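You operate a simulated robot arm through the tools that you are given. There is no shell and no other tool. Be economical: measure what you need, move in short steps, check, and stop when the job is done.

You are at the controls of a simulated two-armed robot. One attempt, no reset.

## Task
Light the bar lantern and aim it at square 62.
Fine: mains on, dial at Half; the light covers the square; free the amber lock knob to swing and tilt, and lock it again; T-handle, blue knob, flaps, Flash and plugs stay. Where these are worked on the way, their far stop is far enough and under half their travel is too little: amber lock knob.

Only the result counts: the job must be done as asked and must still hold three seconds after the hand-in. Knocking over, shifting, dropping, spilling or breaking anything else fails it. Lids that push on must go on centred and level and be pressed home; caps that screw on are set level and turned clockwise until they are tight.

## Robot
Two 7-joint arms with fingered hands on one trunk, on a base that drives. Base frame: it is fixed to the floor where the robot stands at the start and does not move with it; the origin is under the middle of the robot, x ahead of it, y to its left, z up. Units: cm, degrees, N and s.
The left shoulder is at the start at [4.2, 17.4, 112.1], the right one opposite. With the tool pointing down near the work surface each hand reaches from about 30 to 72 cm from the robot's upright axis, wherever it stands, measured 20 degrees to its own side. Places, roughly: amber lock knob [60, 40, 110]; blue knob of the lantern on the bar [60, 50, 110]; bottom flap of the lantern on the bar [70, 60, 110]; far flap of the lantern on the bar [80, 60, 120]; flash button of the test dimmer [60, -10, 90]; grey t-handle [60, 50, 100]; lantern bracket [70, 40, 110]; lantern on the bar [70, 40, 110]; level dial of the test dimmer [50, 10, 90]; mains switch of the test dimmer [50, -10, 90]; near flap of the lantern on the bar [70, 60, 120]; top flap of the lantern on the bar [70, 60, 120]. Payload 3.8 kg a hand.
The tool frame of a hand sits at the grasp point between the pads (the TCP): z along the fingers, y along the line on which they close. The tips reach 2.6 cm beyond it. Largest opening 13.2 cm; the body of the gripper starts 7.3 cm behind the TCP. The gripper is a hand of 3 fingers: y runs from the thumb to the fingers, the wrist lies at [0, 0, -22.4] in the tool frame, and closing takes about 1.5 s.
Orientation is that of the tool frame in the base frame, as [roll, pitch, yaw] about the fixed x, y, z axes, in that order (R = Rz(yaw) Ry(pitch) Rx(roll)). With the fingers straight down and closing along the base's y, the tool's x points along the base's -x, its y along +y and its z along -z.

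## Interface
- The arms move only by the tool jog_arm. It takes "left_plan", "right_plan" or both (then of equal length, played together; a hand with none holds still); each is a list of rows, each a list of 2 entries, a list of its own where there are three numbers: the turn, a rotation vector about the tool's x, y, z in units of 8 degrees (1.0 is 8 degrees), then the shift along the tool's x, y, z in units of 20 mm (1.0 is 20 mm). In form: [[[wx, wy, wz], [tx, ty, tz]], ...]. A call has 1 to 10 rows; each row shifts and turns the commanded pose from where the row before left it, along the tool's axes as they then stand. "left_gripper" and "right_gripper" are, for a hand that has rows, the finger opening in m, from 0 to 0.132, set as the call begins (left out, the last holds). A call with a number of a shift or a turn outside -1 to 1 is refused whole. Rows are played at 5 a second. More than 5 cm and 8.6 degrees between two rows, or a gripper value outside its range, and nothing of the call is played. A pose out of reach is approached as far as the arm can. The call stops where the force on the tool passes 40 N (or 10 N more than at its start, if that is more) or the arm is blocked; 0.2 s more then pass. Each finger travels about 10.8 cm/s and halts on what it meets, pressing with about 25 N; the grip force reading is that of the motor and also rises with nothing between the fingers. The clock runs only during rows and for 0.2 s after the last one: add rows that do not move to give the fingers time. The reply holds the time, the measured pose of the TCP, the force on the tool along the base axes, the opening and the grip force, in the units named above and with some noise, with the torque about the TCP (base axes, N m) and any sound that the robot's microphone picked up.
- Cameras (640 x 400 px; columns grow to the right, rows downward): "scene" is now at [18.68, 3.96, 102.83]; the picture's right is [0.42, -0.91, 0.00], its down [-0.09, -0.04, -0.99] and it looks along [0.90, 0.42, -0.10] (base axes); focal length 242 px, centre (320, 200). "left" rides on the left gripper at [-6.2, 0.3, -9.2] in its tool frame; the picture's right is [-0.05, -1.00, 0.00], its down [0.83, -0.04, -0.56] and it looks along [0.55, -0.03, 0.83] (tool axes); focal length 230 px, centre (320, 200). "right" rides on the right gripper at [6.2, 0.3, -9.2] in its tool frame; the picture's right is [-0.05, 1.00, 0.00], its down [-0.83, -0.04, -0.56] and it looks along [-0.55, -0.03, 0.83] (tool axes); focal length 230 px, centre (320, 200). There is no depth. A picture from a camera that has moved, and an enlarged one, comes with that camera's place and axes in the base frame and with its lens.
- snapshot(camera): a new picture of that camera. The clock stands still meanwhile.
- move_column(by): slides the trunk up (or, below 0, down) by that many cm; the arms and the scene camera ride with it, the base frame stays. It gives what a move gives, with no picture.
- drive_base(legs): drives the robot by 1 to 6 legs, each [ahead, left, turn to the left] in cm, cm and degrees, along the robot's own axes; the way and the turn of a leg run together, so that a leg with both is an arc; at most 150 cm and 180 degrees a leg. The arms and the cameras ride along, it lands a little off, and it stops where it bumps. It gives what a move gives.
- set_fingers(finger1, finger2, thumb_bend, hand): sets how far each is bent, from 0 (flat) to 1 (curled in); at 0.3 the hand is open as for a grip, at 0.7 the pads meet at the TCP. One left out holds its place. A second passes; each finger stops where it meets its share of the squeeze, and holds until it gets a number again. A gripper value or a shape takes the hand back. It gives what a move gives, with no picture; readings hold the bend of each and the force on the fingers (four entries, about 0 where the hand has none), thumb and palm.
- preshape(shape, hand): the hand has 3 fingers and takes this shape, open, in about a second: jaw (thumb against the fingers, like two jaws); tri (thumb and two fingers); tip (a fingertip pinch); poke (one finger out to press); point (the index stretched); flat (the hand flat); cup (the hand cupped); fist (a fist). The gripper value then closes the fingers along that shape, each until it touches; the sizes above hold for jaw. It gives what a move gives, with no picture.
- head_to(pan, tilt): turns the head with the scene camera to pan (to the left, within 60 degrees either way) and tilt (down, from -29 to 69), counted from straight ahead of the robot. It gives what a move gives.
- inspect(camera, box): a new picture of the part [left, top, right, bottom] of that camera's present view, enlarged. The clock stands still meanwhile.
- close_job(): hands the job in; it is judged then, once.

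Work in short steps. Places have to be worked out from the pictures, the camera data and where the tool is seen: move nearer, look again, correct. Check each grasp and each placing, and mend what went wrong. You have 120 turns and 88 pictures in all, those below and enlarged ones among them. Open the grippers and draw the arms clear of the work before you hand the job in, unless the task says otherwise; then end with one line.

The tools are called after "Call:" by a JSON object that holds its "fn" and its "kwargs". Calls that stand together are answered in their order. jog_arm: Moves the arms, as the interface text tells. Its arguments: {"type":"object","properties":{"left_plan":{"type":"array","items":{"type":"array"}},"left_gripper":{"type":"number"},"right_plan":{"type":"array","items":{"type":"array"}},"right_gripper":{"type":"number"}},"required":[]} The other tools are called the same way: move_column (by) slides the trunk up or down; preshape (shape, hand) gives the hand a shape; set_fingers (finger1, finger2, thumb_bend, hand) moves the fingers one by one; drive_base (legs) drives the base; head_to (pan, tilt) turns the head that bears the scene camera; snapshot (camera) takes a picture; inspect (camera, box) takes an enlarged picture of a part of a camera's view; close_job () hands the job in.

At the start:

```text
time_s: 0.0
left_tool_pos: [35.34, 36.44, 99.98]
left_orientation: [180.0, 0.0, 180.0]
left_ft_force: [0.2, 0.0, -0.4]
left_torque: [0.04, 0.01, -0.01]
left_grip_width: 13.18
left_grip_force: 0.0
left_shape: jaw
left_bend: [0.3, 0.3, 0.3]
left_finger forces: [0.1, 0.0, 0.1, 0.0, 0.1, 0.0]
right_tool_pos: [43.95, 1.72, 100.06]
right_orientation: [-180.0, 0.0, -180.0]
right_ft_force: [-0.4, 0.5, 0.1]
right_torque: [0.01, -0.02, 0.03]
right_grip_width: 13.2
right_grip_force: 0.1
right_shape: jaw
right_bend: [0.3, 0.3, 0.3]
right_finger forces: [0.0, 0.1, 0.0, 0.0, 0.0, 0.1]
trunk travel left (down, up): [-42.5, 5.7]
robot x, y, heading: [-0.05, -0.11, 0.2]
head pan, tilt: [25.1, 5.8]
```

scene: 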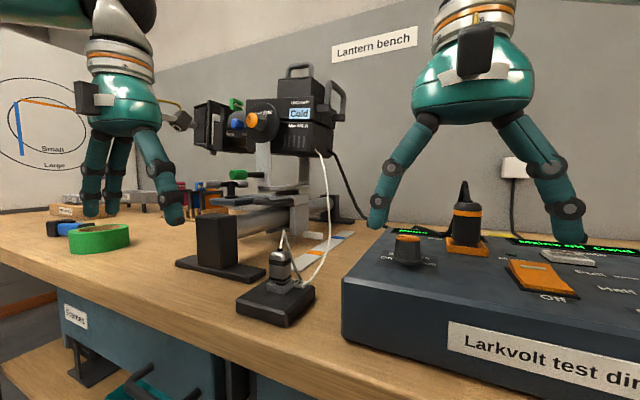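
right: 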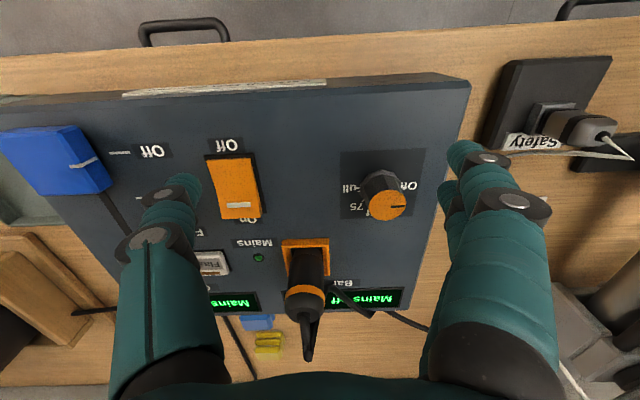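
left: 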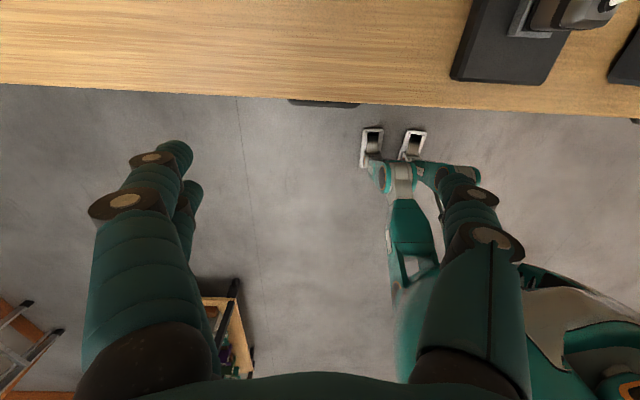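

I start by looking around: the left wall for the squares, and the dimmer panel close up.

Call:
{"fn": "inspect", "kwargs": {"camera": "scene", "box": [160, 50, 360, 220]}}

Call:
{"fn": "inspect", "kwargs": {"camera": "right", "box": [100, 80, 470, 320]}}

Call:
{"fn": "head_to", "kwargs": {"pan": 58, "tilt": 0}}

Call:
{"fn": "snapshot", "kwargs": {"camera": "scene"}}

```text
2.35 times, centred on (260, 135) of scene
camera zoom: at [18.68, 3.96, 102.83], right [0.42, -0.91, 0.0], down [-0.09, -0.04, -0.99], along [0.9, 0.42, -0.1], focal length 570 px, centre (461, 353)
```

zoom: 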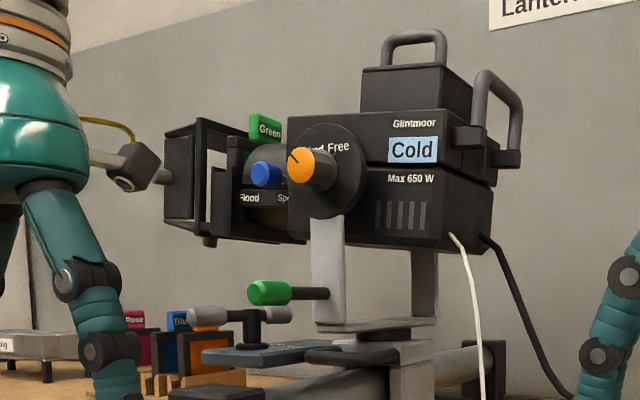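

```text
1.67 times, centred on (285, 200) of right
camera zoom: at [37.77, 1.89, 109.18], right [0.05, 1.0, 0.0], down [0.83, -0.04, 0.56], along [0.55, -0.03, -0.83], focal length 384 px, centre (378, 200)
```

zoom: 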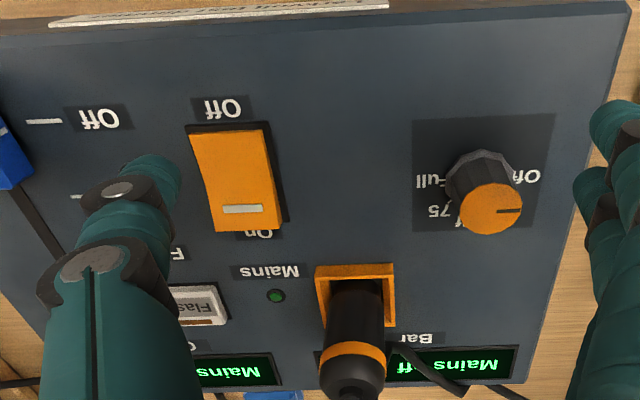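

```text
time_s: 1.0
left_tool_pos: [35.27, 36.43, 99.97]
left_orientation: [-179.9, 0.0, 180.0]
left_ft_force: [-0.1, 0.4, 1.1]
left_torque: [0.0, 0.03, 0.01]
left_grip_width: 13.2
left_grip_force: 0.0
left_shape: jaw
left_bend: [0.3, 0.3, 0.3]
left_finger forces: [0.0, 0.0, 0.0, 0.0, 0.0, 0.0]
right_tool_pos: [43.92, 1.57, 99.98]
right_orientation: [-180.0, 0.0, -180.0]
right_ft_force: [-0.2, 0.3, -0.2]
right_torque: [0.0, 0.0, -0.02]
right_grip_width: 13.21
right_grip_force: 0.1
right_shape: jaw
right_bend: [0.3, 0.3, 0.3]
right_finger forces: [0.1, 0.1, 0.0, 0.1, 0.0, 0.0]
trunk travel left (down, up): [-42.5, 5.7]
robot x, y, heading: [0.44, 0.14, -0.1]
head pan, tilt: [58.0, 0.0]
```

```text
82 pictures are left
camera scene: at [15.12, 7.68, 103.75], right [0.85, -0.53, 0.0], down [0.0, 0.0, -1.0], along [0.53, 0.85, 0.0], focal length 242 px, centre (320, 200)
```

scene: 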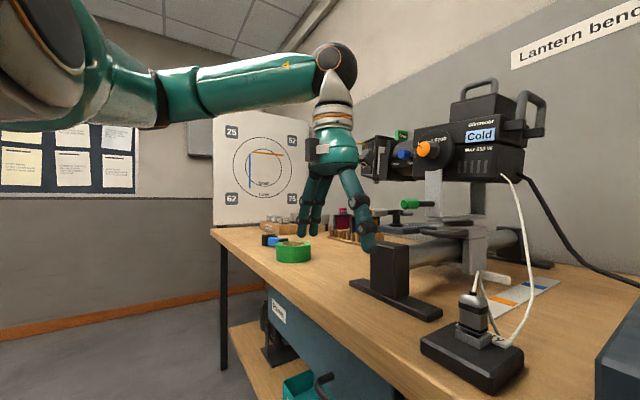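

The board on the left carries numbered squares; I enlarge it.

Call:
{"fn": "inspect", "kwargs": {"camera": "scene", "box": [205, 105, 317, 225]}}

```text
3.33 times, centred on (261, 165) of scene
camera zoom: at [15.12, 7.68, 103.75], right [0.85, -0.53, 0.0], down [0.0, 0.0, -1.0], along [0.53, 0.85, 0.0], focal length 808 px, centre (517, 317)
```

zoom: 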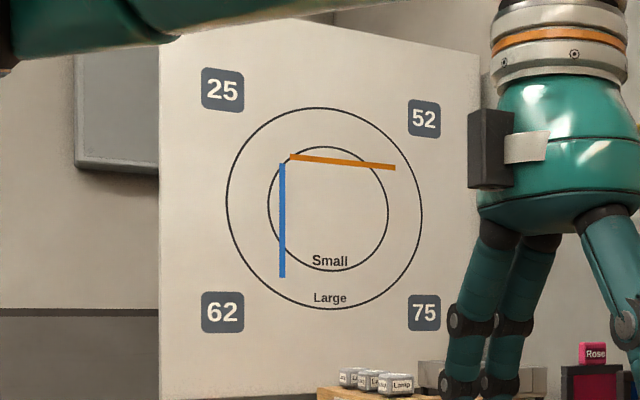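

62 is the lower-left square. First the dimmer: I raise the right hand 10 cm to clear the knobs, then shape it for poking and look at the panel.

Call:
{"fn": "jog_arm", "kwargs": {"right_plan": [[[0, 0, 0], [0, 0, -1]], [[0, 0, 0], [0.5, 0, -1]], [[0, 0, 0], [0.5, 0, -1]], [[0, 0, 0], [0.5, 0, -1]], [[0, 0, 0], [0.5, 0, -1]]]}}

Call:
{"fn": "preshape", "kwargs": {"hand": "right", "shape": "poke"}}

Call:
{"fn": "snapshot", "kwargs": {"camera": "right"}}

Call:
{"fn": "head_to", "kwargs": {"pan": 0, "tilt": 30}}

Call:
{"fn": "snapshot", "kwargs": {"camera": "scene"}}

```text
time_s: 2.2
left_tool_pos: [35.25, 36.46, 100.04]
left_orientation: [180.0, 0.0, -179.9]
left_ft_force: [-0.5, 0.2, 0.2]
left_torque: [0.02, 0.0, -0.01]
left_grip_width: 13.21
left_grip_force: 0.0
left_shape: jaw
left_bend: [0.3, 0.3, 0.3]
left_finger forces: [0.0, 0.0, 0.0, 0.0, 0.1, 0.0]
right_tool_pos: [39.79, 1.55, 109.93]
right_orientation: [180.0, 0.0, -180.0]
right_ft_force: [-0.6, -0.2, -0.4]
right_torque: [0.03, 0.02, 0.01]
right_grip_width: 13.2
right_grip_force: 0.0
right_shape: jaw
right_bend: [0.3, 0.3, 0.3]
right_finger forces: [0.1, 0.0, 0.0, 0.0, 0.0, 0.0]
trunk travel left (down, up): [-42.5, 5.7]
robot x, y, heading: [0.04, 0.12, -0.0]
head pan, tilt: [58.0, 0.0]
```

```text
time_s: 3.1
left_tool_pos: [35.29, 36.37, 100.02]
left_orientation: [-180.0, 0.0, 179.9]
left_ft_force: [0.7, 0.2, 0.6]
left_torque: [0.0, -0.01, -0.02]
left_grip_width: 13.2
left_grip_force: 0.1
left_shape: jaw
left_bend: [0.3, 0.3, 0.3]
left_finger forces: [0.0, 0.0, 0.1, 0.0, 0.1, 0.0]
right_tool_pos: [39.79, 1.55, 109.91]
right_orientation: [179.8, 0.0, -180.0]
right_ft_force: [-0.3, -0.6, -0.5]
right_torque: [0.02, 0.02, 0.0]
right_grip_width: 0.01
right_grip_force: 0.0
right_shape: poke
right_bend: [1.0, 1.0, 0.45]
right_finger forces: [0.0, 0.1, 0.1, 0.1, 0.0, 0.0]
trunk travel left (down, up): [-42.5, 5.7]
robot x, y, heading: [0.06, 0.11, 0.1]
head pan, tilt: [58.0, 0.0]
```

```text
80 pictures are left
camera right: at [33.71, 1.81, 119.12], right [0.05, 1.0, 0.0], down [0.83, -0.04, 0.56], along [0.55, -0.03, -0.83], focal length 230 px, centre (320, 200)
```

right: 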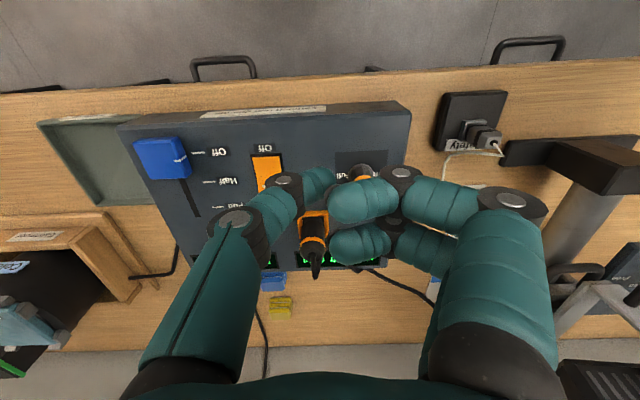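

```text
time_s: 4.3
left_tool_pos: [35.4, 36.47, 100.06]
left_orientation: [-179.9, 0.2, -180.0]
left_ft_force: [0.6, -0.8, -0.8]
left_torque: [-0.01, 0.0, 0.0]
left_grip_width: 13.17
left_grip_force: 0.1
left_shape: jaw
left_bend: [0.3, 0.3, 0.3]
left_finger forces: [0.0, 0.0, 0.1, 0.0, 0.1, 0.1]
right_tool_pos: [39.86, 1.57, 109.94]
right_orientation: [180.0, 0.0, 180.0]
right_ft_force: [-0.4, 1.0, -0.2]
right_torque: [0.03, -0.03, 0.01]
right_grip_width: 0.0
right_grip_force: 0.0
right_shape: poke
right_bend: [1.0, 1.0, 0.45]
right_finger forces: [0.1, 0.1, 0.0, 0.1, 0.0, 0.1]
trunk travel left (down, up): [-42.5, 5.7]
robot x, y, heading: [0.18, 0.01, -0.3]
head pan, tilt: [0.0, 30.0]
```

```text
79 pictures are left
camera scene: at [19.39, 0.06, 98.92], right [0.0, -1.0, 0.0], down [-0.5, 0.0, -0.87], along [0.87, 0.0, -0.5], focal length 242 px, centre (320, 200)
```

scene: 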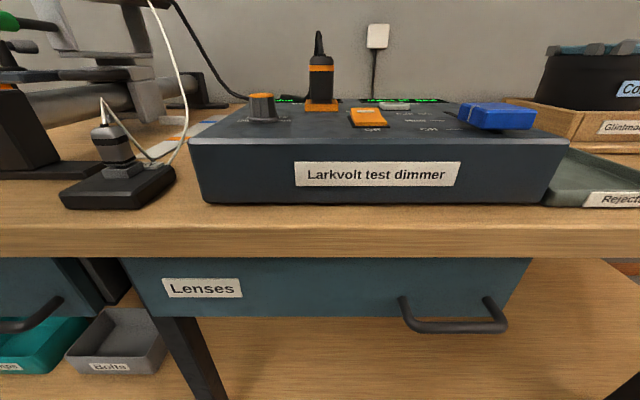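

I look at the poke shape from the scene camera to learn where the poking tip is.

Call:
{"fn": "head_to", "kwargs": {"pan": 0, "tilt": -8}}

Call:
{"fn": "snapshot", "kwargs": {"camera": "scene"}}

```text
time_s: 5.4
left_tool_pos: [35.28, 36.43, 99.99]
left_orientation: [180.0, -0.1, 179.9]
left_ft_force: [-0.7, 0.4, 0.7]
left_torque: [-0.04, 0.01, -0.02]
left_grip_width: 13.21
left_grip_force: 0.0
left_shape: jaw
left_bend: [0.3, 0.3, 0.3]
left_finger forces: [0.0, 0.0, 0.1, 0.0, 0.0, 0.0]
right_tool_pos: [39.81, 1.47, 109.92]
right_orientation: [-180.0, 0.0, -179.9]
right_ft_force: [-0.6, 0.7, -0.1]
right_torque: [-0.01, -0.03, 0.0]
right_grip_width: 0.0
right_grip_force: 0.1
right_shape: poke
right_bend: [1.0, 1.0, 0.45]
right_finger forces: [0.0, 0.0, 0.1, 0.1, 0.1, 0.0]
trunk travel left (down, up): [-42.5, 5.7]
robot x, y, heading: [0.5, 0.34, -0.1]
head pan, tilt: [0.0, -8.0]
```

```text
78 pictures are left
camera scene: at [18.92, 0.05, 104.97], right [0.0, -1.0, 0.0], down [0.14, 0.0, -0.99], along [0.99, 0.0, 0.14], focal length 242 px, centre (320, 200)
```

scene: 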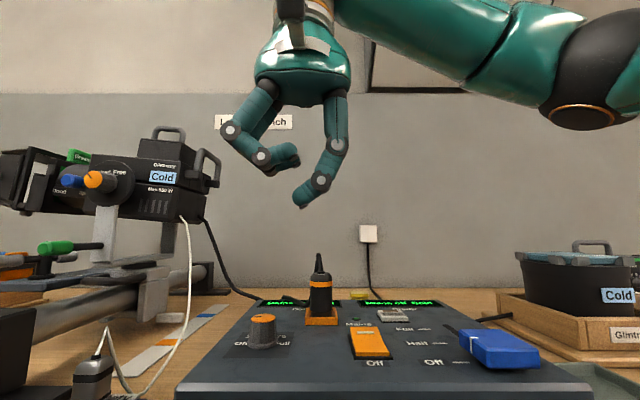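

The thumb is the poker: its tip is about 2.5 cm beyond the TCP. I move over the "On" end of the rocker (about [48.9, -6, 94]) and yaw so that the curled fingers point away from the plug.

Call:
{"fn": "jog_arm", "kwargs": {"right_plan": [[[0, 0, 0], [-0.92, -0.76, 0]], [[0, 0, 0], [-0.92, -0.76, 0]], [[0, 0, 0], [-0.92, -0.76, 0]], [[0, 0, 0], [-0.92, -0.76, 0]], [[0, 0, 0], [-0.92, -0.76, 0]]]}}

Call:
{"fn": "jog_arm", "kwargs": {"right_plan": [[[0, 0, -1], [0, 0, 0.8]], [[0, 0, -1], [0, 0, 0.8]], [[0, 0, -1], [0, 0, 0.8]], [[0, 0, -1], [0, 0, 0.8]], [[0, 0, -1], [0, 0, 0.8]], [[0, 0, -1], [0, 0, 0.8]], [[0, 0, -1], [0, 0, 0.5]]]}}

Call:
{"fn": "snapshot", "kwargs": {"camera": "right"}}

Call:
{"fn": "snapshot", "kwargs": {"camera": "scene"}}

```text
time_s: 6.6
left_tool_pos: [35.21, 36.39, 100.06]
left_orientation: [-180.0, 0.0, 180.0]
left_ft_force: [0.6, 0.2, 0.2]
left_torque: [-0.02, 0.01, 0.0]
left_grip_width: 13.16
left_grip_force: 0.0
left_shape: jaw
left_bend: [0.3, 0.3, 0.3]
left_finger forces: [0.0, 0.0, 0.0, 0.0, 0.0, 0.0]
right_tool_pos: [49.25, -5.94, 109.87]
right_orientation: [-179.9, 0.0, -179.9]
right_ft_force: [0.0, -0.6, -1.0]
right_torque: [-0.05, 0.01, 0.0]
right_grip_width: 0.0
right_grip_force: 0.1
right_shape: poke
right_bend: [1.0, 1.0, 0.45]
right_finger forces: [0.0, 0.0, 0.1, 0.0, 0.1, 0.0]
trunk travel left (down, up): [-42.5, 5.7]
robot x, y, heading: [0.42, 0.19, -0.2]
head pan, tilt: [0.0, -8.0]
```

```text
time_s: 8.2
left_tool_pos: [35.23, 36.42, 100.06]
left_orientation: [180.0, 0.0, 179.9]
left_ft_force: [0.9, 0.3, 0.2]
left_torque: [0.03, 0.03, -0.01]
left_grip_width: 13.19
left_grip_force: 0.1
left_shape: jaw
left_bend: [0.3, 0.3, 0.3]
left_finger forces: [0.1, 0.0, 0.0, 0.0, 0.0, 0.1]
right_tool_pos: [48.98, -5.83, 99.31]
right_orientation: [180.0, 0.0, -123.8]
right_ft_force: [0.4, 0.0, -0.1]
right_torque: [0.0, 0.0, 0.0]
right_grip_width: 0.0
right_grip_force: 0.0
right_shape: poke
right_bend: [1.0, 1.0, 0.45]
right_finger forces: [0.1, 0.0, 0.1, 0.0, 0.0, 0.0]
trunk travel left (down, up): [-42.5, 5.7]
robot x, y, heading: [-0.04, -0.06, -0.2]
head pan, tilt: [0.0, -8.0]
```

```text
77 pictures are left
camera right: at [45.31, -10.81, 108.52], right [-0.8, 0.6, 0.0], down [0.5, 0.67, 0.56], along [0.33, 0.44, -0.83], focal length 230 px, centre (320, 200)
```

right: 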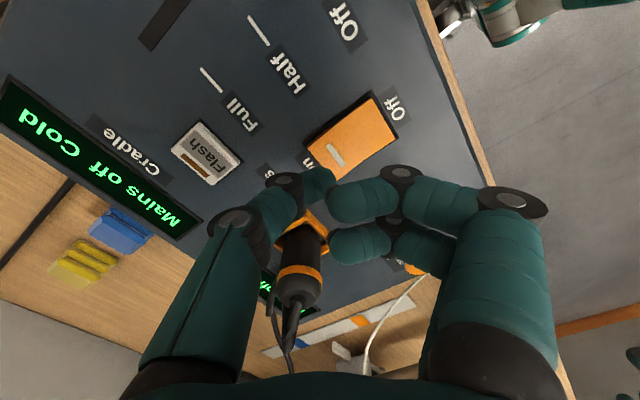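

```text
76 pictures are left
camera scene: at [18.91, 0.04, 104.98], right [0.0, -1.0, 0.0], down [0.14, 0.0, -0.99], along [0.99, 0.0, 0.14], focal length 242 px, centre (320, 200)
```

scene: 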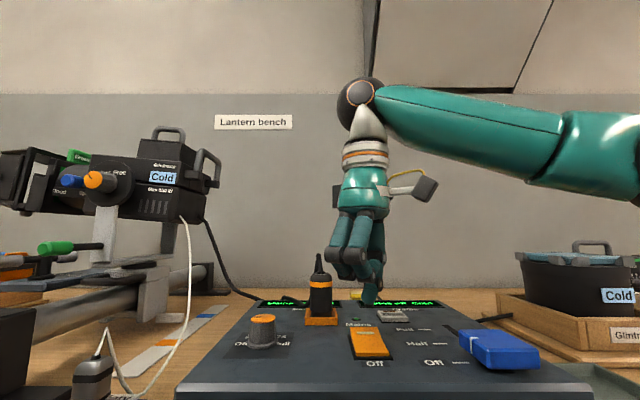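

The tip is about 1 cm too far out; I shift it back by 1 cm and press down until it clicks or the force stops it.

Call:
{"fn": "jog_arm", "kwargs": {"right_plan": [[[0, 0, 0], [0.28, 0.41, 0]], [[0, 0, 0], [0, 0, 0.5]], [[0, 0, 0], [0, 0, 0.3]], [[0, 0, 0], [0, 0, 0.25]], [[0, 0, 0], [0, 0, 0.25]], [[0, 0, 0], [0, 0, 0.2]], [[0, 0, 0], [0, 0, 0.2]]]}}

Call:
{"fn": "snapshot", "kwargs": {"camera": "right"}}

```text
time_s: 9.8
left_tool_pos: [35.16, 36.43, 100.14]
left_orientation: [-180.0, 0.1, 179.9]
left_ft_force: [0.1, -0.4, -0.2]
left_torque: [-0.01, -0.02, 0.0]
left_grip_width: 13.22
left_grip_force: 0.1
left_shape: jaw
left_bend: [0.3, 0.3, 0.3]
left_finger forces: [0.0, 0.0, 0.0, 0.1, 0.0, 0.0]
right_tool_pos: [48.09, -5.87, 96.52]
right_orientation: [-179.7, 0.5, -124.1]
right_ft_force: [4.8, -4.6, 26.5]
right_torque: [-0.15, 0.07, 0.02]
right_grip_width: 0.0
right_grip_force: 0.1
right_shape: poke
right_bend: [1.0, 1.0, 0.45]
right_finger forces: [0.1, 0.1, 0.0, 0.0, 26.2, 0.1]
trunk travel left (down, up): [-42.5, 5.7]
robot x, y, heading: [-0.41, -0.0, -0.1]
head pan, tilt: [0.0, -8.0]
```

```text
75 pictures are left
camera right: at [44.36, -10.95, 105.54], right [-0.8, 0.6, -0.01], down [0.5, 0.66, 0.56], along [0.34, 0.45, -0.83], focal length 230 px, centre (320, 200)
```

right: 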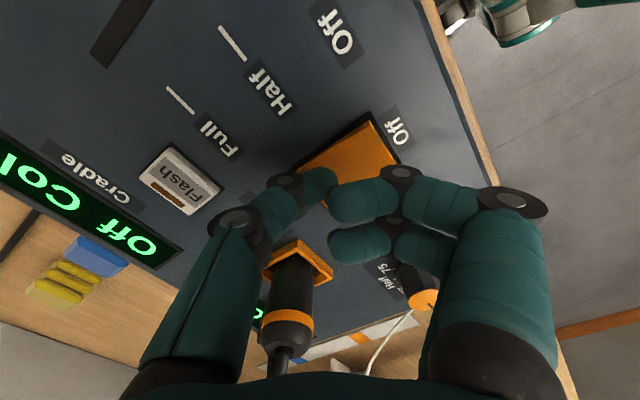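

The display changed from "Mains off" to "Off", so the mains are on. I raise the hand and look at the dial.

Call:
{"fn": "jog_arm", "kwargs": {"right_plan": [[[0, 0, 0], [0, 0, -1]], [[0, 0, 0], [0, 0, -1]], [[0, 0, 0], [0, 0, -1]], [[0, 0, 0], [0, 0, -1]], [[0, 0, 0], [0, 0, -1]], [[0, 0, 0], [0, 0, -1]], [[0, 0, 0], [0, 0, -1]], [[0, 0, 0], [0, 0, -1]]]}}

Call:
{"fn": "preshape", "kwargs": {"hand": "right", "shape": "jaw"}}

Call:
{"fn": "head_to", "kwargs": {"pan": 13, "tilt": 5}}

Call:
{"fn": "inspect", "kwargs": {"camera": "scene", "box": [220, 190, 460, 340]}}

Call:
{"fn": "snapshot", "kwargs": {"camera": "right"}}

```text
time_s: 11.6
left_tool_pos: [35.25, 36.49, 100.02]
left_orientation: [-180.0, 0.1, 179.9]
left_ft_force: [0.2, -0.1, -0.4]
left_torque: [-0.01, 0.0, 0.0]
left_grip_width: 13.19
left_grip_force: 0.1
left_shape: jaw
left_bend: [0.3, 0.3, 0.3]
left_finger forces: [0.1, 0.1, 0.0, 0.0, 0.0, 0.0]
right_tool_pos: [48.02, -6.12, 111.95]
right_orientation: [-180.0, 0.1, -124.0]
right_ft_force: [0.6, -0.3, -0.5]
right_torque: [-0.01, 0.01, -0.01]
right_grip_width: 0.01
right_grip_force: 0.1
right_shape: poke
right_bend: [1.0, 1.0, 0.45]
right_finger forces: [0.1, 0.0, 0.0, 0.1, 0.1, 0.0]
trunk travel left (down, up): [-42.5, 5.7]
robot x, y, heading: [0.08, 0.04, 0.0]
head pan, tilt: [0.0, -8.0]
```

```text
time_s: 12.5
left_tool_pos: [35.28, 36.37, 99.94]
left_orientation: [-180.0, 0.0, -180.0]
left_ft_force: [-0.5, 0.6, -0.5]
left_torque: [0.01, 0.01, 0.0]
left_grip_width: 13.18
left_grip_force: 0.2
left_shape: jaw
left_bend: [0.3, 0.3, 0.3]
left_finger forces: [0.0, 0.0, 0.0, 0.1, 0.0, 0.0]
right_tool_pos: [48.01, -6.09, 111.99]
right_orientation: [180.0, 0.1, -124.0]
right_ft_force: [0.1, 0.1, 0.1]
right_torque: [0.01, 0.02, 0.0]
right_grip_width: 13.2
right_grip_force: 0.0
right_shape: jaw
right_bend: [0.3, 0.3, 0.3]
right_finger forces: [0.1, 0.0, 0.0, 0.1, 0.1, 0.0]
trunk travel left (down, up): [-42.5, 5.7]
robot x, y, heading: [-0.19, 0.16, 0.0]
head pan, tilt: [0.0, -8.0]
```

```text
time_s: 13.2
left_tool_pos: [35.24, 36.44, 100.04]
left_orientation: [-180.0, 0.0, -180.0]
left_ft_force: [-0.1, -0.1, 0.1]
left_torque: [-0.05, -0.01, -0.02]
left_grip_width: 13.22
left_grip_force: 0.0
left_shape: jaw
left_bend: [0.3, 0.3, 0.3]
left_finger forces: [0.1, 0.0, 0.0, 0.1, 0.0, 0.0]
right_tool_pos: [48.21, -6.04, 111.88]
right_orientation: [179.9, 0.0, -124.0]
right_ft_force: [0.4, 0.6, -0.1]
right_torque: [0.02, 0.0, -0.02]
right_grip_width: 13.19
right_grip_force: 0.1
right_shape: jaw
right_bend: [0.3, 0.3, 0.3]
right_finger forces: [0.0, 0.0, 0.0, 0.1, 0.1, 0.0]
trunk travel left (down, up): [-42.5, 5.7]
robot x, y, heading: [0.01, 0.22, 0.3]
head pan, tilt: [13.0, 5.0]
```

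```text
2.67 times, centred on (340, 265) of scene
camera zoom: at [19.29, 2.11, 102.96], right [0.22, -0.97, 0.0], down [-0.08, -0.02, -1.0], along [0.97, 0.22, -0.09], focal length 647 px, centre (267, 27)
```

zoom: 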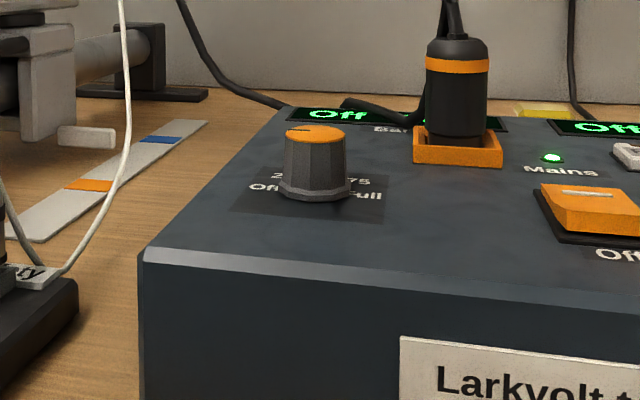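

```text
73 pictures are left
camera right: at [44.41, -11.1, 121.08], right [-0.8, 0.6, 0.0], down [0.5, 0.66, 0.56], along [0.33, 0.44, -0.83], focal length 230 px, centre (320, 200)
```

right: 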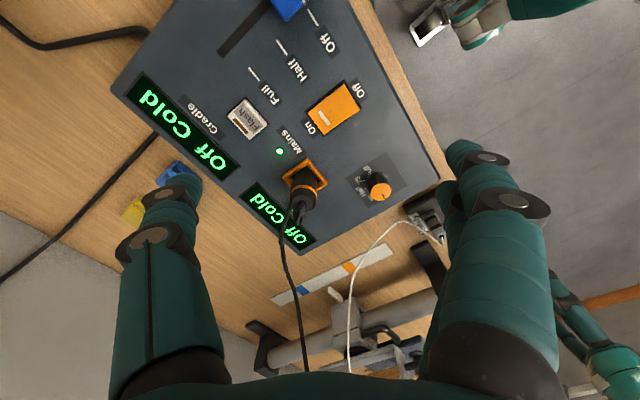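

Call:
{"fn": "inspect", "kwargs": {"camera": "right", "box": [330, 145, 420, 215]}}

```text
5.71 times, centred on (375, 180) of right
camera zoom: at [44.41, -11.1, 121.08], right [-0.8, 0.6, 0.0], down [0.5, 0.66, 0.56], along [0.33, 0.44, -0.83], focal length 1315 px, centre (6, 314)
```

zoom: 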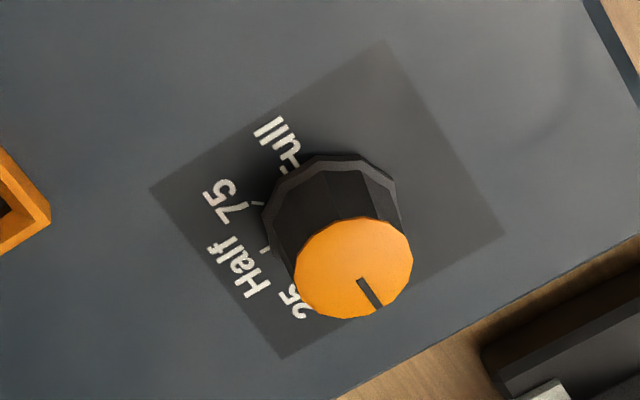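

Mains lamp is lit, and the dial points to Off (left); Half is straight ahead, so a 90° clockwise turn. I move over the dial at about [47.3, 6.2] with the jaw partly closed.

Call:
{"fn": "jog_arm", "kwargs": {"right_plan": [[[0, 0, 1], [0, 0, 0]], [[0, 0, 1], [0, 0, 0]], [[0, 0, 1], [0, 0, 0]], [[0, 0, 1], [0, 0, 0]], [[0, 0, 1], [0, 0, 0]]], "right_gripper": 0.06}}

Call:
{"fn": "jog_arm", "kwargs": {"right_plan": [[[0, 0, 0], [-0.187, 0.857, 0]], [[0, 0, 0], [-0.187, 0.857, 0]], [[0, 0, 0], [-0.187, 0.857, 0]], [[0, 0, 0], [-0.187, 0.857, 0]], [[0, 0, 0], [-0.187, 0.857, 0]], [[0, 0, 0], [-0.187, 0.857, 0]], [[0, 0, 0], [-0.187, 0.857, 0]], [[0, 0, 0], [0, 0, 1]], [[0, 0, 0], [0, 0, 1]], [[0, 0, 0], [0, 0, 1]]]}}

Call:
{"fn": "snapshot", "kwargs": {"camera": "right"}}

Call:
{"fn": "snapshot", "kwargs": {"camera": "scene"}}

```text
time_s: 14.4
left_tool_pos: [35.29, 36.36, 99.95]
left_orientation: [-180.0, 0.0, -180.0]
left_ft_force: [0.0, -1.1, -0.4]
left_torque: [-0.01, -0.01, 0.02]
left_grip_width: 13.18
left_grip_force: 0.1
left_shape: jaw
left_bend: [0.3, 0.3, 0.3]
left_finger forces: [0.1, 0.0, 0.1, 0.0, 0.1, 0.0]
right_tool_pos: [48.11, -5.92, 112.03]
right_orientation: [180.0, -0.1, -164.1]
right_ft_force: [0.6, -0.6, 0.9]
right_torque: [0.01, -0.02, -0.01]
right_grip_width: 6.08
right_grip_force: 0.0
right_shape: jaw
right_bend: [0.73, 0.73, 0.7]
right_finger forces: [0.0, 0.1, 0.0, 0.1, 0.0, 0.0]
trunk travel left (down, up): [-42.5, 5.7]
robot x, y, heading: [-0.05, -0.31, -0.0]
head pan, tilt: [13.0, 5.0]
```

```text
time_s: 16.6
left_tool_pos: [35.3, 36.42, 99.96]
left_orientation: [180.0, 0.0, 180.0]
left_ft_force: [0.7, 0.2, 0.0]
left_torque: [0.04, 0.04, -0.02]
left_grip_width: 13.2
left_grip_force: 0.1
left_shape: jaw
left_bend: [0.3, 0.3, 0.3]
left_finger forces: [0.0, 0.0, 0.0, 0.1, 0.0, 0.0]
right_tool_pos: [47.29, 6.26, 105.97]
right_orientation: [179.9, 0.0, -164.0]
right_ft_force: [0.0, -0.2, -0.6]
right_torque: [0.03, -0.03, -0.01]
right_grip_width: 6.07
right_grip_force: 0.0
right_shape: jaw
right_bend: [0.73, 0.73, 0.7]
right_finger forces: [0.0, 0.0, 0.0, 0.0, 0.1, 0.1]
trunk travel left (down, up): [-42.5, 5.7]
robot x, y, heading: [-0.15, -0.06, -0.1]
head pan, tilt: [13.0, 5.0]
```

```text
71 pictures are left
camera right: at [41.34, 4.75, 115.13], right [-0.23, 0.97, 0.0], down [0.81, 0.19, 0.56], along [0.54, 0.13, -0.83], focal length 230 px, centre (320, 200)
```

right: 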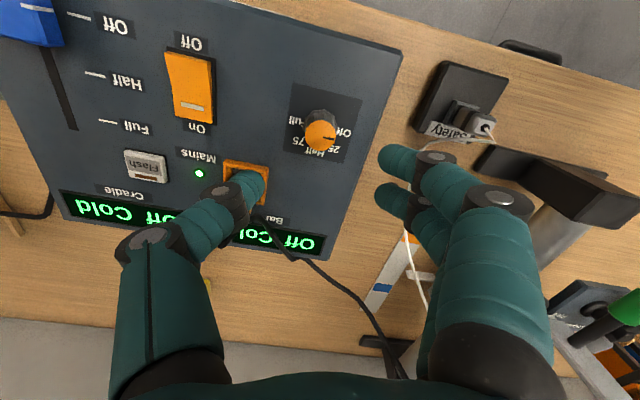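

```text
70 pictures are left
camera scene: at [19.32, 2.11, 102.95], right [0.22, -0.97, 0.0], down [-0.09, -0.02, -1.0], along [0.97, 0.22, -0.09], focal length 242 px, centre (320, 200)
```

scene: 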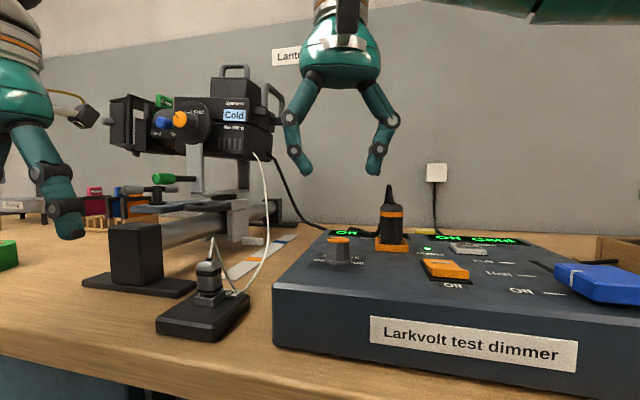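

Aligned over the dial. I turn the hand a little further from the plug and lower it around the knob.

Call:
{"fn": "jog_arm", "kwargs": {"right_plan": [[[0, 0, 1], [0, 0, 1]], [[0, 0, 1], [0, 0, 1]], [[0, 0, 1], [0, 0, 1]], [[0, 0, 0], [0, 0, 1]], [[0, 0, 0], [0, 0, 0.8]], [[0, 0, 0], [0, 0, 0.45]]], "right_gripper": 0.06}}

Call:
{"fn": "snapshot", "kwargs": {"camera": "scene"}}

Call:
{"fn": "snapshot", "kwargs": {"camera": "right"}}

```text
time_s: 18.0
left_tool_pos: [35.08, 36.42, 100.05]
left_orientation: [180.0, 0.1, 180.0]
left_ft_force: [0.6, -0.1, -0.2]
left_torque: [-0.01, -0.01, 0.0]
left_grip_width: 13.18
left_grip_force: 0.0
left_shape: jaw
left_bend: [0.3, 0.3, 0.3]
left_finger forces: [0.0, 0.0, 0.1, 0.0, 0.0, 0.1]
right_tool_pos: [47.34, 6.28, 95.61]
right_orientation: [179.7, 0.2, 172.0]
right_ft_force: [1.8, -0.6, 8.2]
right_torque: [0.29, -0.06, -0.1]
right_grip_width: 6.04
right_grip_force: 0.1
right_shape: jaw
right_bend: [0.73, 0.73, 0.7]
right_finger forces: [4.4, 3.7, 0.0, 0.1, 0.1, 0.1]
trunk travel left (down, up): [-42.5, 5.7]
robot x, y, heading: [-0.03, -0.12, 0.2]
head pan, tilt: [13.0, 5.0]
```

```text
69 pictures are left
camera scene: at [19.26, 2.11, 102.99], right [0.23, -0.97, 0.0], down [-0.08, -0.02, -1.0], along [0.97, 0.22, -0.09], focal length 242 px, centre (320, 200)
```

scene: 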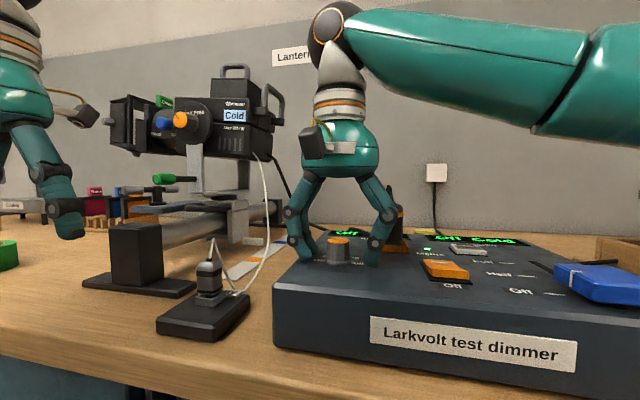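

```text
68 pictures are left
camera right: at [41.27, 7.39, 104.84], right [0.19, 0.98, 0.0], down [0.81, -0.16, 0.56], along [0.55, -0.1, -0.83], focal length 230 px, centre (320, 200)
```

right: 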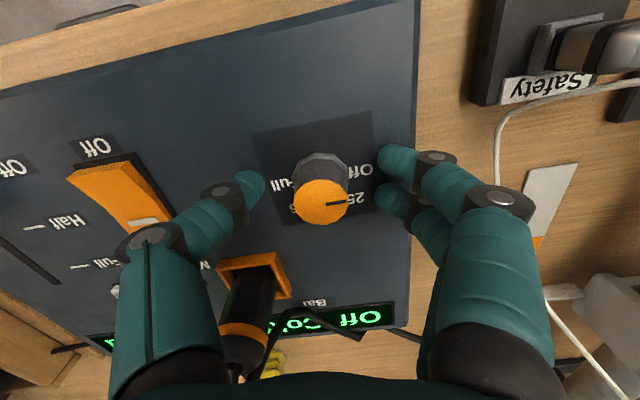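

The knob is centred between the fingers. I lift 4 mm off the panel and close on it.

Call:
{"fn": "jog_arm", "kwargs": {"right_plan": [[[0, 0, 0], [0, 0, -0.2]], [[0, 0, 0], [0, 0, 0]], [[0, 0, 0], [0, 0, 0]], [[0, 0, 0], [0, 0, 0]], [[0, 0, 0], [0, 0, 0]], [[0, 0, 0], [0, 0, 0]], [[0, 0, 0], [0, 0, 0]]], "right_gripper": 0.01}}

Call:
{"fn": "jog_arm", "kwargs": {"right_plan": [[[0, 0, 1], [0, 0, 0]], [[0, 0, 1], [0, 0, 0]], [[0, 0, 1], [0, 0, 0]], [[0, 0, 1], [0, 0, 0]], [[0, 0, 1], [0, 0, 0]], [[0, 0, 1], [0, 0, 0]]]}}

Call:
{"fn": "snapshot", "kwargs": {"camera": "right"}}

```text
time_s: 19.6
left_tool_pos: [35.24, 36.36, 100.04]
left_orientation: [179.9, 0.0, -179.9]
left_ft_force: [-0.1, 0.5, 0.3]
left_torque: [0.01, -0.01, 0.01]
left_grip_width: 13.18
left_grip_force: 0.0
left_shape: jaw
left_bend: [0.3, 0.3, 0.3]
left_finger forces: [0.0, 0.0, 0.0, 0.0, 0.1, 0.0]
right_tool_pos: [47.25, 6.24, 95.85]
right_orientation: [-180.0, -0.1, 172.0]
right_ft_force: [-5.4, -3.3, -10.0]
right_torque: [-0.09, 0.06, -0.06]
right_grip_width: 2.16
right_grip_force: 24.4
right_shape: jaw
right_bend: [0.74, 0.73, 0.71]
right_finger forces: [8.0, 9.6, 0.0, 0.0, 22.3, 0.0]
trunk travel left (down, up): [-42.5, 5.7]
robot x, y, heading: [0.04, 0.02, 0.2]
head pan, tilt: [13.0, 5.0]
```

```text
time_s: 21.0
left_tool_pos: [35.27, 36.55, 99.94]
left_orientation: [-179.9, 0.0, -180.0]
left_ft_force: [-0.2, -0.5, -0.6]
left_torque: [0.0, 0.0, 0.01]
left_grip_width: 13.16
left_grip_force: 0.1
left_shape: jaw
left_bend: [0.3, 0.3, 0.3]
left_finger forces: [0.1, 0.0, 0.0, 0.0, 0.0, 0.0]
right_tool_pos: [47.37, 6.52, 95.84]
right_orientation: [180.0, 0.0, 123.9]
right_ft_force: [-5.4, 4.0, -14.0]
right_torque: [0.1, 0.12, 0.0]
right_grip_width: 2.07
right_grip_force: 24.8
right_shape: jaw
right_bend: [0.73, 0.73, 0.7]
right_finger forces: [9.4, 9.2, 0.0, 0.0, 20.7, 0.1]
trunk travel left (down, up): [-42.5, 5.7]
robot x, y, heading: [0.42, 0.31, -0.1]
head pan, tilt: [13.0, 5.0]
```

```text
67 pictures are left
camera right: at [44.16, 11.62, 105.05], right [0.86, 0.51, 0.0], down [0.43, -0.71, 0.55], along [0.28, -0.48, -0.83], focal length 230 px, centre (320, 200)
```

right: 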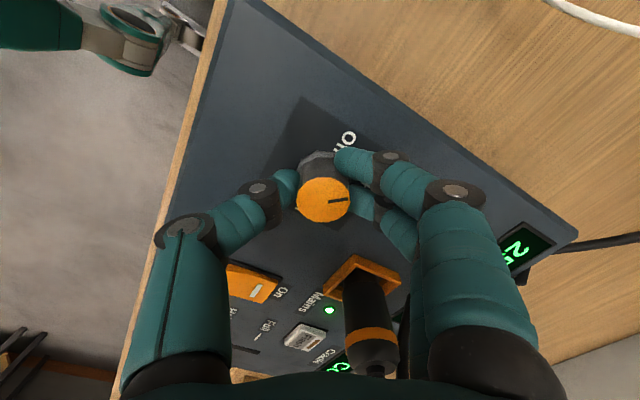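

The display now reads 25, so the dial follows. I turn the remaining 40°.

Call:
{"fn": "jog_arm", "kwargs": {"right_plan": [[[0, 0, 1], [0, 0, 0]], [[0, 0, 1], [0, 0, 0]], [[0, 0, 1], [0, 0, 0]], [[0, 0, 1], [0, 0, 0]], [[0, 0, 1], [0, 0, 0]], [[0, 0, 0.3], [0, 0, 0]]]}}

Call:
{"fn": "snapshot", "kwargs": {"camera": "right"}}

```text
time_s: 22.4
left_tool_pos: [35.36, 36.65, 99.82]
left_orientation: [-180.0, 0.0, 179.9]
left_ft_force: [0.2, 0.2, -0.7]
left_torque: [-0.01, 0.0, -0.02]
left_grip_width: 13.2
left_grip_force: 0.0
left_shape: jaw
left_bend: [0.3, 0.3, 0.3]
left_finger forces: [0.0, 0.1, 0.0, 0.0, 0.0, 0.0]
right_tool_pos: [47.44, 6.59, 95.83]
right_orientation: [-179.9, 0.0, 81.5]
right_ft_force: [1.6, 16.7, -13.2]
right_torque: [0.27, -0.03, 0.05]
right_grip_width: 2.06
right_grip_force: 24.8
right_shape: jaw
right_bend: [0.73, 0.73, 0.7]
right_finger forces: [13.8, 8.6, 0.0, 0.0, 20.6, 0.0]
trunk travel left (down, up): [-42.5, 5.7]
robot x, y, heading: [0.15, 0.07, -0.0]
head pan, tilt: [13.0, 5.0]
```

```text
66 pictures are left
camera right: at [48.64, 12.47, 105.06], right [0.98, -0.2, 0.0], down [-0.17, -0.82, 0.55], along [-0.11, -0.54, -0.83], focal length 230 px, centre (320, 200)
```

right: 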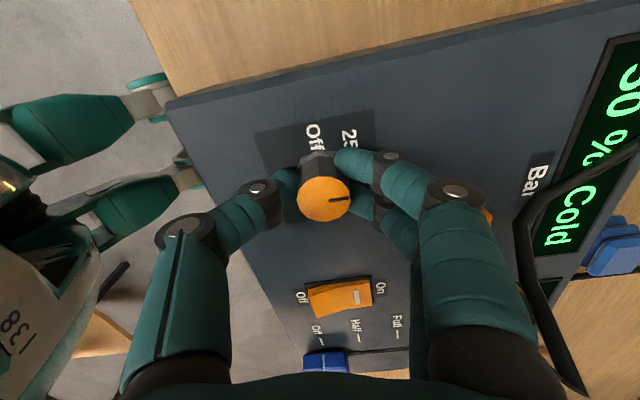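

Display: 50 %. I open the fingers a little and lift straight up, then check.

Call:
{"fn": "jog_arm", "kwargs": {"right_plan": [[[0, 0, 0], [0, 0, 0]], [[0, 0, 0], [0, 0, 0]], [[0, 0, 0], [0, 0, 0]], [[0, 0, 0], [0, 0, 0]], [[0, 0, 0], [0, 0, -1]], [[0, 0, 0], [0, 0, -1]], [[0, 0, 0], [0, 0, -1]], [[0, 0, 0], [0, 0, -1]], [[0, 0, 0], [0, 0, -1]], [[0, 0, 0], [0, 0, -1]]], "right_gripper": 0.055}}

Call:
{"fn": "jog_arm", "kwargs": {"right_plan": [[[0, 0, -1], [0, 0, -1]], [[0, 0, -1], [0, 0, -1]], [[0, 0, -1], [0, 0, 0]], [[0, 0, -1], [0, 0, 0]], [[0, 0, -1], [0, 0, 0]], [[0, 0, -1], [0, 0, 0]], [[0, 0, -1], [0, 0, 0]], [[0, 0, -1], [0, 0, 0]], [[0, 0, -1], [0, 0, 0]], [[0, 0, -1], [0, 0, 0]]]}}

Call:
{"fn": "jog_arm", "kwargs": {"right_plan": [[[0, 0, 0], [1, -1, 0]], [[0, 0, 0], [1, -1, 0]], [[0, 0, 0], [1, -1, 0]], [[0, 0, 0], [1, -1, 0]], [[0, 0, 0], [0, -1, 0]], [[0, 0, 0], [0, -1, 0]], [[0, 0, 0], [0, -1, 0]]]}}

Call:
{"fn": "head_to", "kwargs": {"pan": 58, "tilt": 0}}

Call:
{"fn": "snapshot", "kwargs": {"camera": "scene"}}

Call:
{"fn": "snapshot", "kwargs": {"camera": "right"}}

```text
time_s: 24.6
left_tool_pos: [35.22, 36.41, 100.0]
left_orientation: [180.0, 0.0, -179.9]
left_ft_force: [-0.2, -0.4, 0.2]
left_torque: [-0.01, 0.0, -0.02]
left_grip_width: 13.19
left_grip_force: 0.0
left_shape: jaw
left_bend: [0.3, 0.3, 0.3]
left_finger forces: [0.0, 0.1, 0.1, 0.1, 0.1, 0.0]
right_tool_pos: [47.18, 6.33, 107.8]
right_orientation: [179.9, -0.1, 81.6]
right_ft_force: [0.1, -0.2, 0.4]
right_torque: [0.01, -0.04, -0.02]
right_grip_width: 5.44
right_grip_force: 0.0
right_shape: jaw
right_bend: [0.73, 0.73, 0.7]
right_finger forces: [0.0, 0.0, 0.1, 0.1, 0.0, 0.0]
trunk travel left (down, up): [-42.5, 5.7]
robot x, y, heading: [-0.42, 0.02, 0.2]
head pan, tilt: [13.0, 5.0]
```

```text
time_s: 26.8
left_tool_pos: [35.32, 36.45, 100.1]
left_orientation: [179.9, -0.1, 180.0]
left_ft_force: [-0.8, 0.3, -0.3]
left_torque: [-0.04, 0.0, 0.0]
left_grip_width: 13.19
left_grip_force: 0.1
left_shape: jaw
left_bend: [0.3, 0.3, 0.3]
left_finger forces: [0.0, 0.1, 0.0, 0.1, 0.0, 0.0]
right_tool_pos: [47.22, 6.28, 111.87]
right_orientation: [-179.9, 0.1, 161.8]
right_ft_force: [-0.5, 1.4, 0.2]
right_torque: [0.0, -0.02, 0.02]
right_grip_width: 5.47
right_grip_force: 0.0
right_shape: jaw
right_bend: [0.73, 0.73, 0.7]
right_finger forces: [0.0, 0.0, 0.1, 0.1, 0.0, 0.0]
trunk travel left (down, up): [-42.5, 5.7]
robot x, y, heading: [0.25, 0.23, -0.2]
head pan, tilt: [13.0, 5.0]
```

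```text
time_s: 28.4
left_tool_pos: [35.2, 36.46, 100.11]
left_orientation: [-180.0, 0.0, -180.0]
left_ft_force: [-0.7, -0.5, -0.3]
left_torque: [0.02, 0.0, -0.01]
left_grip_width: 13.17
left_grip_force: 0.2
left_shape: jaw
left_bend: [0.3, 0.3, 0.3]
left_finger forces: [0.1, 0.0, 0.0, 0.0, 0.0, 0.0]
right_tool_pos: [35.3, -4.59, 111.75]
right_orientation: [179.9, 0.0, 161.6]
right_ft_force: [1.3, 0.5, -0.1]
right_torque: [-0.01, -0.03, 0.0]
right_grip_width: 5.45
right_grip_force: 0.1
right_shape: jaw
right_bend: [0.73, 0.73, 0.7]
right_finger forces: [0.0, 0.0, 0.0, 0.0, 0.1, 0.0]
trunk travel left (down, up): [-42.5, 5.7]
robot x, y, heading: [0.1, -0.19, -0.0]
head pan, tilt: [13.0, 5.0]
```

```text
time_s: 29.6
left_tool_pos: [35.26, 36.49, 100.03]
left_orientation: [-180.0, 0.0, 179.9]
left_ft_force: [-0.9, -0.4, 0.3]
left_torque: [-0.02, 0.02, 0.03]
left_grip_width: 13.16
left_grip_force: 0.1
left_shape: jaw
left_bend: [0.3, 0.3, 0.3]
left_finger forces: [0.1, 0.0, 0.0, 0.0, 0.0, 0.0]
right_tool_pos: [35.33, -4.5, 111.7]
right_orientation: [-180.0, 0.0, 161.7]
right_ft_force: [-0.4, 0.0, 0.3]
right_torque: [0.02, 0.03, 0.01]
right_grip_width: 5.46
right_grip_force: 0.0
right_shape: jaw
right_bend: [0.73, 0.73, 0.7]
right_finger forces: [0.0, 0.0, 0.0, 0.0, 0.1, 0.0]
trunk travel left (down, up): [-42.5, 5.7]
robot x, y, heading: [-0.21, 0.23, 0.0]
head pan, tilt: [58.0, 0.0]
```

```text
65 pictures are left
camera scene: at [15.12, 7.68, 103.75], right [0.85, -0.53, 0.0], down [0.0, 0.0, -1.0], along [0.53, 0.85, 0.0], focal length 242 px, centre (320, 200)
```

scene: 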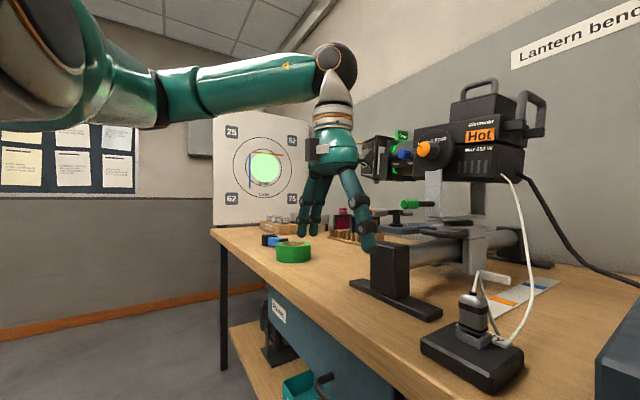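

```text
64 pictures are left
camera right: at [29.57, -2.37, 120.96], right [0.36, 0.93, 0.0], down [0.77, -0.3, 0.56], along [0.52, -0.2, -0.83], focal length 230 px, centre (320, 200)
```

right: 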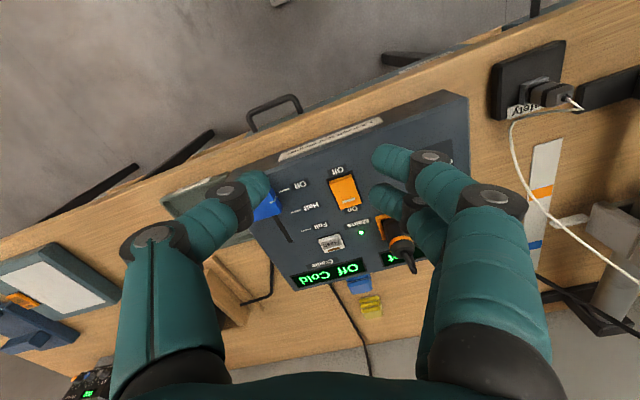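

The lamp is lit and the green spot sits mid-board. Now I look closely at the lantern, knob and spot.

Call:
{"fn": "head_to", "kwargs": {"pan": 40, "tilt": -5}}

Call:
{"fn": "snapshot", "kwargs": {"camera": "scene"}}

Call:
{"fn": "inspect", "kwargs": {"camera": "scene", "box": [240, 80, 480, 230]}}

```text
time_s: 30.4
left_tool_pos: [35.19, 36.31, 100.05]
left_orientation: [-180.0, 0.0, 180.0]
left_ft_force: [0.5, 0.4, -0.2]
left_torque: [-0.02, 0.02, -0.02]
left_grip_width: 13.2
left_grip_force: 0.0
left_shape: jaw
left_bend: [0.3, 0.3, 0.3]
left_finger forces: [0.0, 0.0, 0.1, 0.1, 0.0, 0.1]
right_tool_pos: [35.37, -4.49, 111.83]
right_orientation: [-180.0, 0.0, 161.7]
right_ft_force: [0.3, -0.5, -0.9]
right_torque: [-0.03, 0.03, 0.01]
right_grip_width: 5.44
right_grip_force: 0.0
right_shape: jaw
right_bend: [0.73, 0.73, 0.7]
right_finger forces: [0.0, 0.0, 0.0, 0.0, 0.1, 0.0]
trunk travel left (down, up): [-42.5, 5.7]
robot x, y, heading: [-0.22, 0.06, 0.0]
head pan, tilt: [40.0, -5.0]
```

```text
63 pictures are left
camera scene: at [17.04, 5.68, 104.52], right [0.64, -0.77, 0.0], down [0.07, 0.06, -1.0], along [0.76, 0.64, 0.09], focal length 242 px, centre (320, 200)
```

scene: 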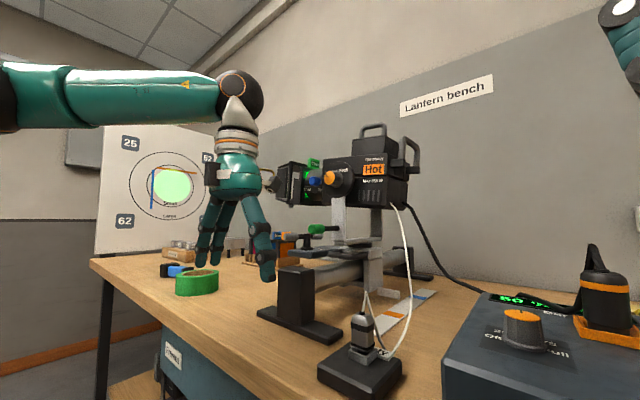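

```text
2.67 times, centred on (360, 155) of scene
camera zoom: at [17.04, 5.68, 104.52], right [0.64, -0.77, 0.0], down [0.07, 0.06, -1.0], along [0.76, 0.64, 0.09], focal length 647 px, centre (213, 320)
```

zoom: 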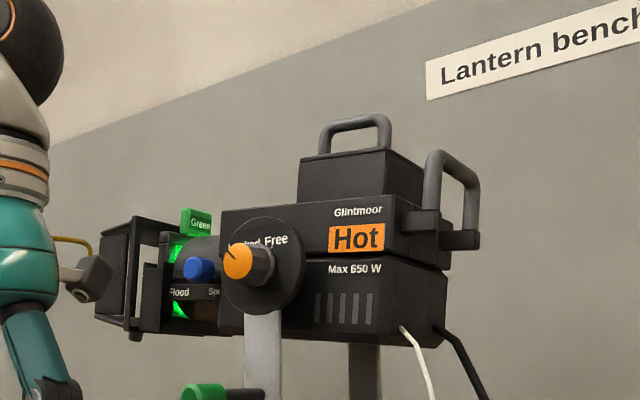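

The lamp works. To reach the knob with the left hand and the rear handle with the right, I shift the base to the left; first 20 cm, then look again.

Call:
{"fn": "jog_arm", "kwargs": {"left_plan": [[[0, 0, 0], [0, 0, -1]], [[0, 0, 0], [0, 0, -1]], [[0, 0, 0], [0, 0, -1]], [[0, 0, 0], [0, 0, -1]], [[0, 0, 0], [0, 0, -1]], [[0, 0, 0], [0, 0, -1]]]}}

Call:
{"fn": "drive_base", "kwargs": {"legs": [[0, 20, 0]]}}

Call:
{"fn": "head_to", "kwargs": {"pan": 22, "tilt": -5}}

Call:
{"fn": "snapshot", "kwargs": {"camera": "scene"}}

```text
time_s: 31.8
left_tool_pos: [35.08, 36.39, 112.15]
left_orientation: [180.0, 0.0, 180.0]
left_ft_force: [0.2, 0.7, 0.4]
left_torque: [0.01, 0.0, 0.01]
left_grip_width: 13.21
left_grip_force: 0.0
left_shape: jaw
left_bend: [0.3, 0.3, 0.3]
left_finger forces: [0.0, 0.0, 0.0, 0.1, 0.1, 0.1]
right_tool_pos: [35.27, -4.64, 111.92]
right_orientation: [180.0, 0.0, 161.6]
right_ft_force: [-0.5, -0.6, 0.2]
right_torque: [-0.01, 0.0, -0.03]
right_grip_width: 5.48
right_grip_force: 0.2
right_shape: jaw
right_bend: [0.73, 0.73, 0.7]
right_finger forces: [0.1, 0.0, 0.1, 0.0, 0.1, 0.0]
trunk travel left (down, up): [-42.5, 5.7]
robot x, y, heading: [-0.3, 0.24, -0.2]
head pan, tilt: [40.0, -5.0]
```

```text
time_s: 34.1
left_tool_pos: [35.18, 56.43, 112.04]
left_orientation: [-180.0, 0.0, 179.9]
left_ft_force: [-0.1, 0.3, 0.8]
left_torque: [0.01, -0.01, 0.02]
left_grip_width: 13.17
left_grip_force: 0.0
left_shape: jaw
left_bend: [0.3, 0.3, 0.3]
left_finger forces: [0.1, 0.0, 0.0, 0.0, 0.0, 0.0]
right_tool_pos: [35.36, 15.22, 111.72]
right_orientation: [179.9, 0.0, 161.4]
right_ft_force: [0.0, 0.3, -0.4]
right_torque: [0.0, 0.04, 0.03]
right_grip_width: 5.42
right_grip_force: 0.0
right_shape: jaw
right_bend: [0.73, 0.73, 0.7]
right_finger forces: [0.0, 0.0, 0.1, 0.0, 0.2, 0.1]
trunk travel left (down, up): [-42.5, 5.7]
robot x, y, heading: [0.03, 19.91, -0.3]
head pan, tilt: [40.0, -5.0]
```

```text
time_s: 35.0
left_tool_pos: [35.23, 56.38, 112.07]
left_orientation: [180.0, -0.1, 180.0]
left_ft_force: [0.5, 0.8, -0.1]
left_torque: [0.0, 0.02, -0.03]
left_grip_width: 13.19
left_grip_force: 0.2
left_shape: jaw
left_bend: [0.3, 0.3, 0.3]
left_finger forces: [0.0, 0.0, 0.1, 0.0, 0.0, 0.0]
right_tool_pos: [35.3, 15.43, 111.73]
right_orientation: [-179.9, 0.0, 161.5]
right_ft_force: [0.0, 0.4, -0.5]
right_torque: [0.0, 0.02, 0.02]
right_grip_width: 5.42
right_grip_force: 0.1
right_shape: jaw
right_bend: [0.73, 0.73, 0.7]
right_finger forces: [0.0, 0.1, 0.1, 0.0, 0.1, 0.1]
trunk travel left (down, up): [-42.5, 5.7]
robot x, y, heading: [-0.24, 19.82, -0.1]
head pan, tilt: [22.0, -5.0]
```

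```text
61 pictures are left
camera scene: at [18.47, 23.23, 104.52], right [0.37, -0.93, 0.0], down [0.08, 0.03, -1.0], along [0.92, 0.37, 0.09], focal length 242 px, centre (320, 200)
```

scene: 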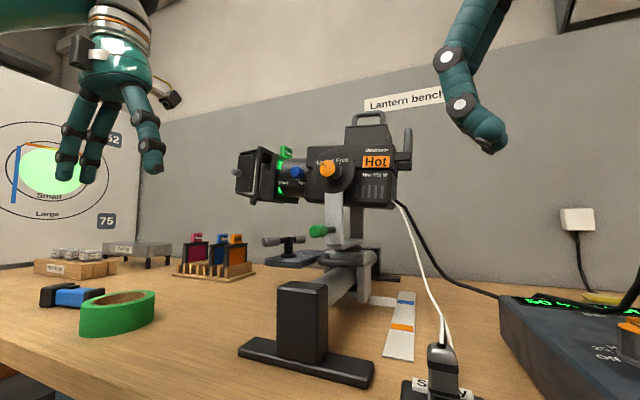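

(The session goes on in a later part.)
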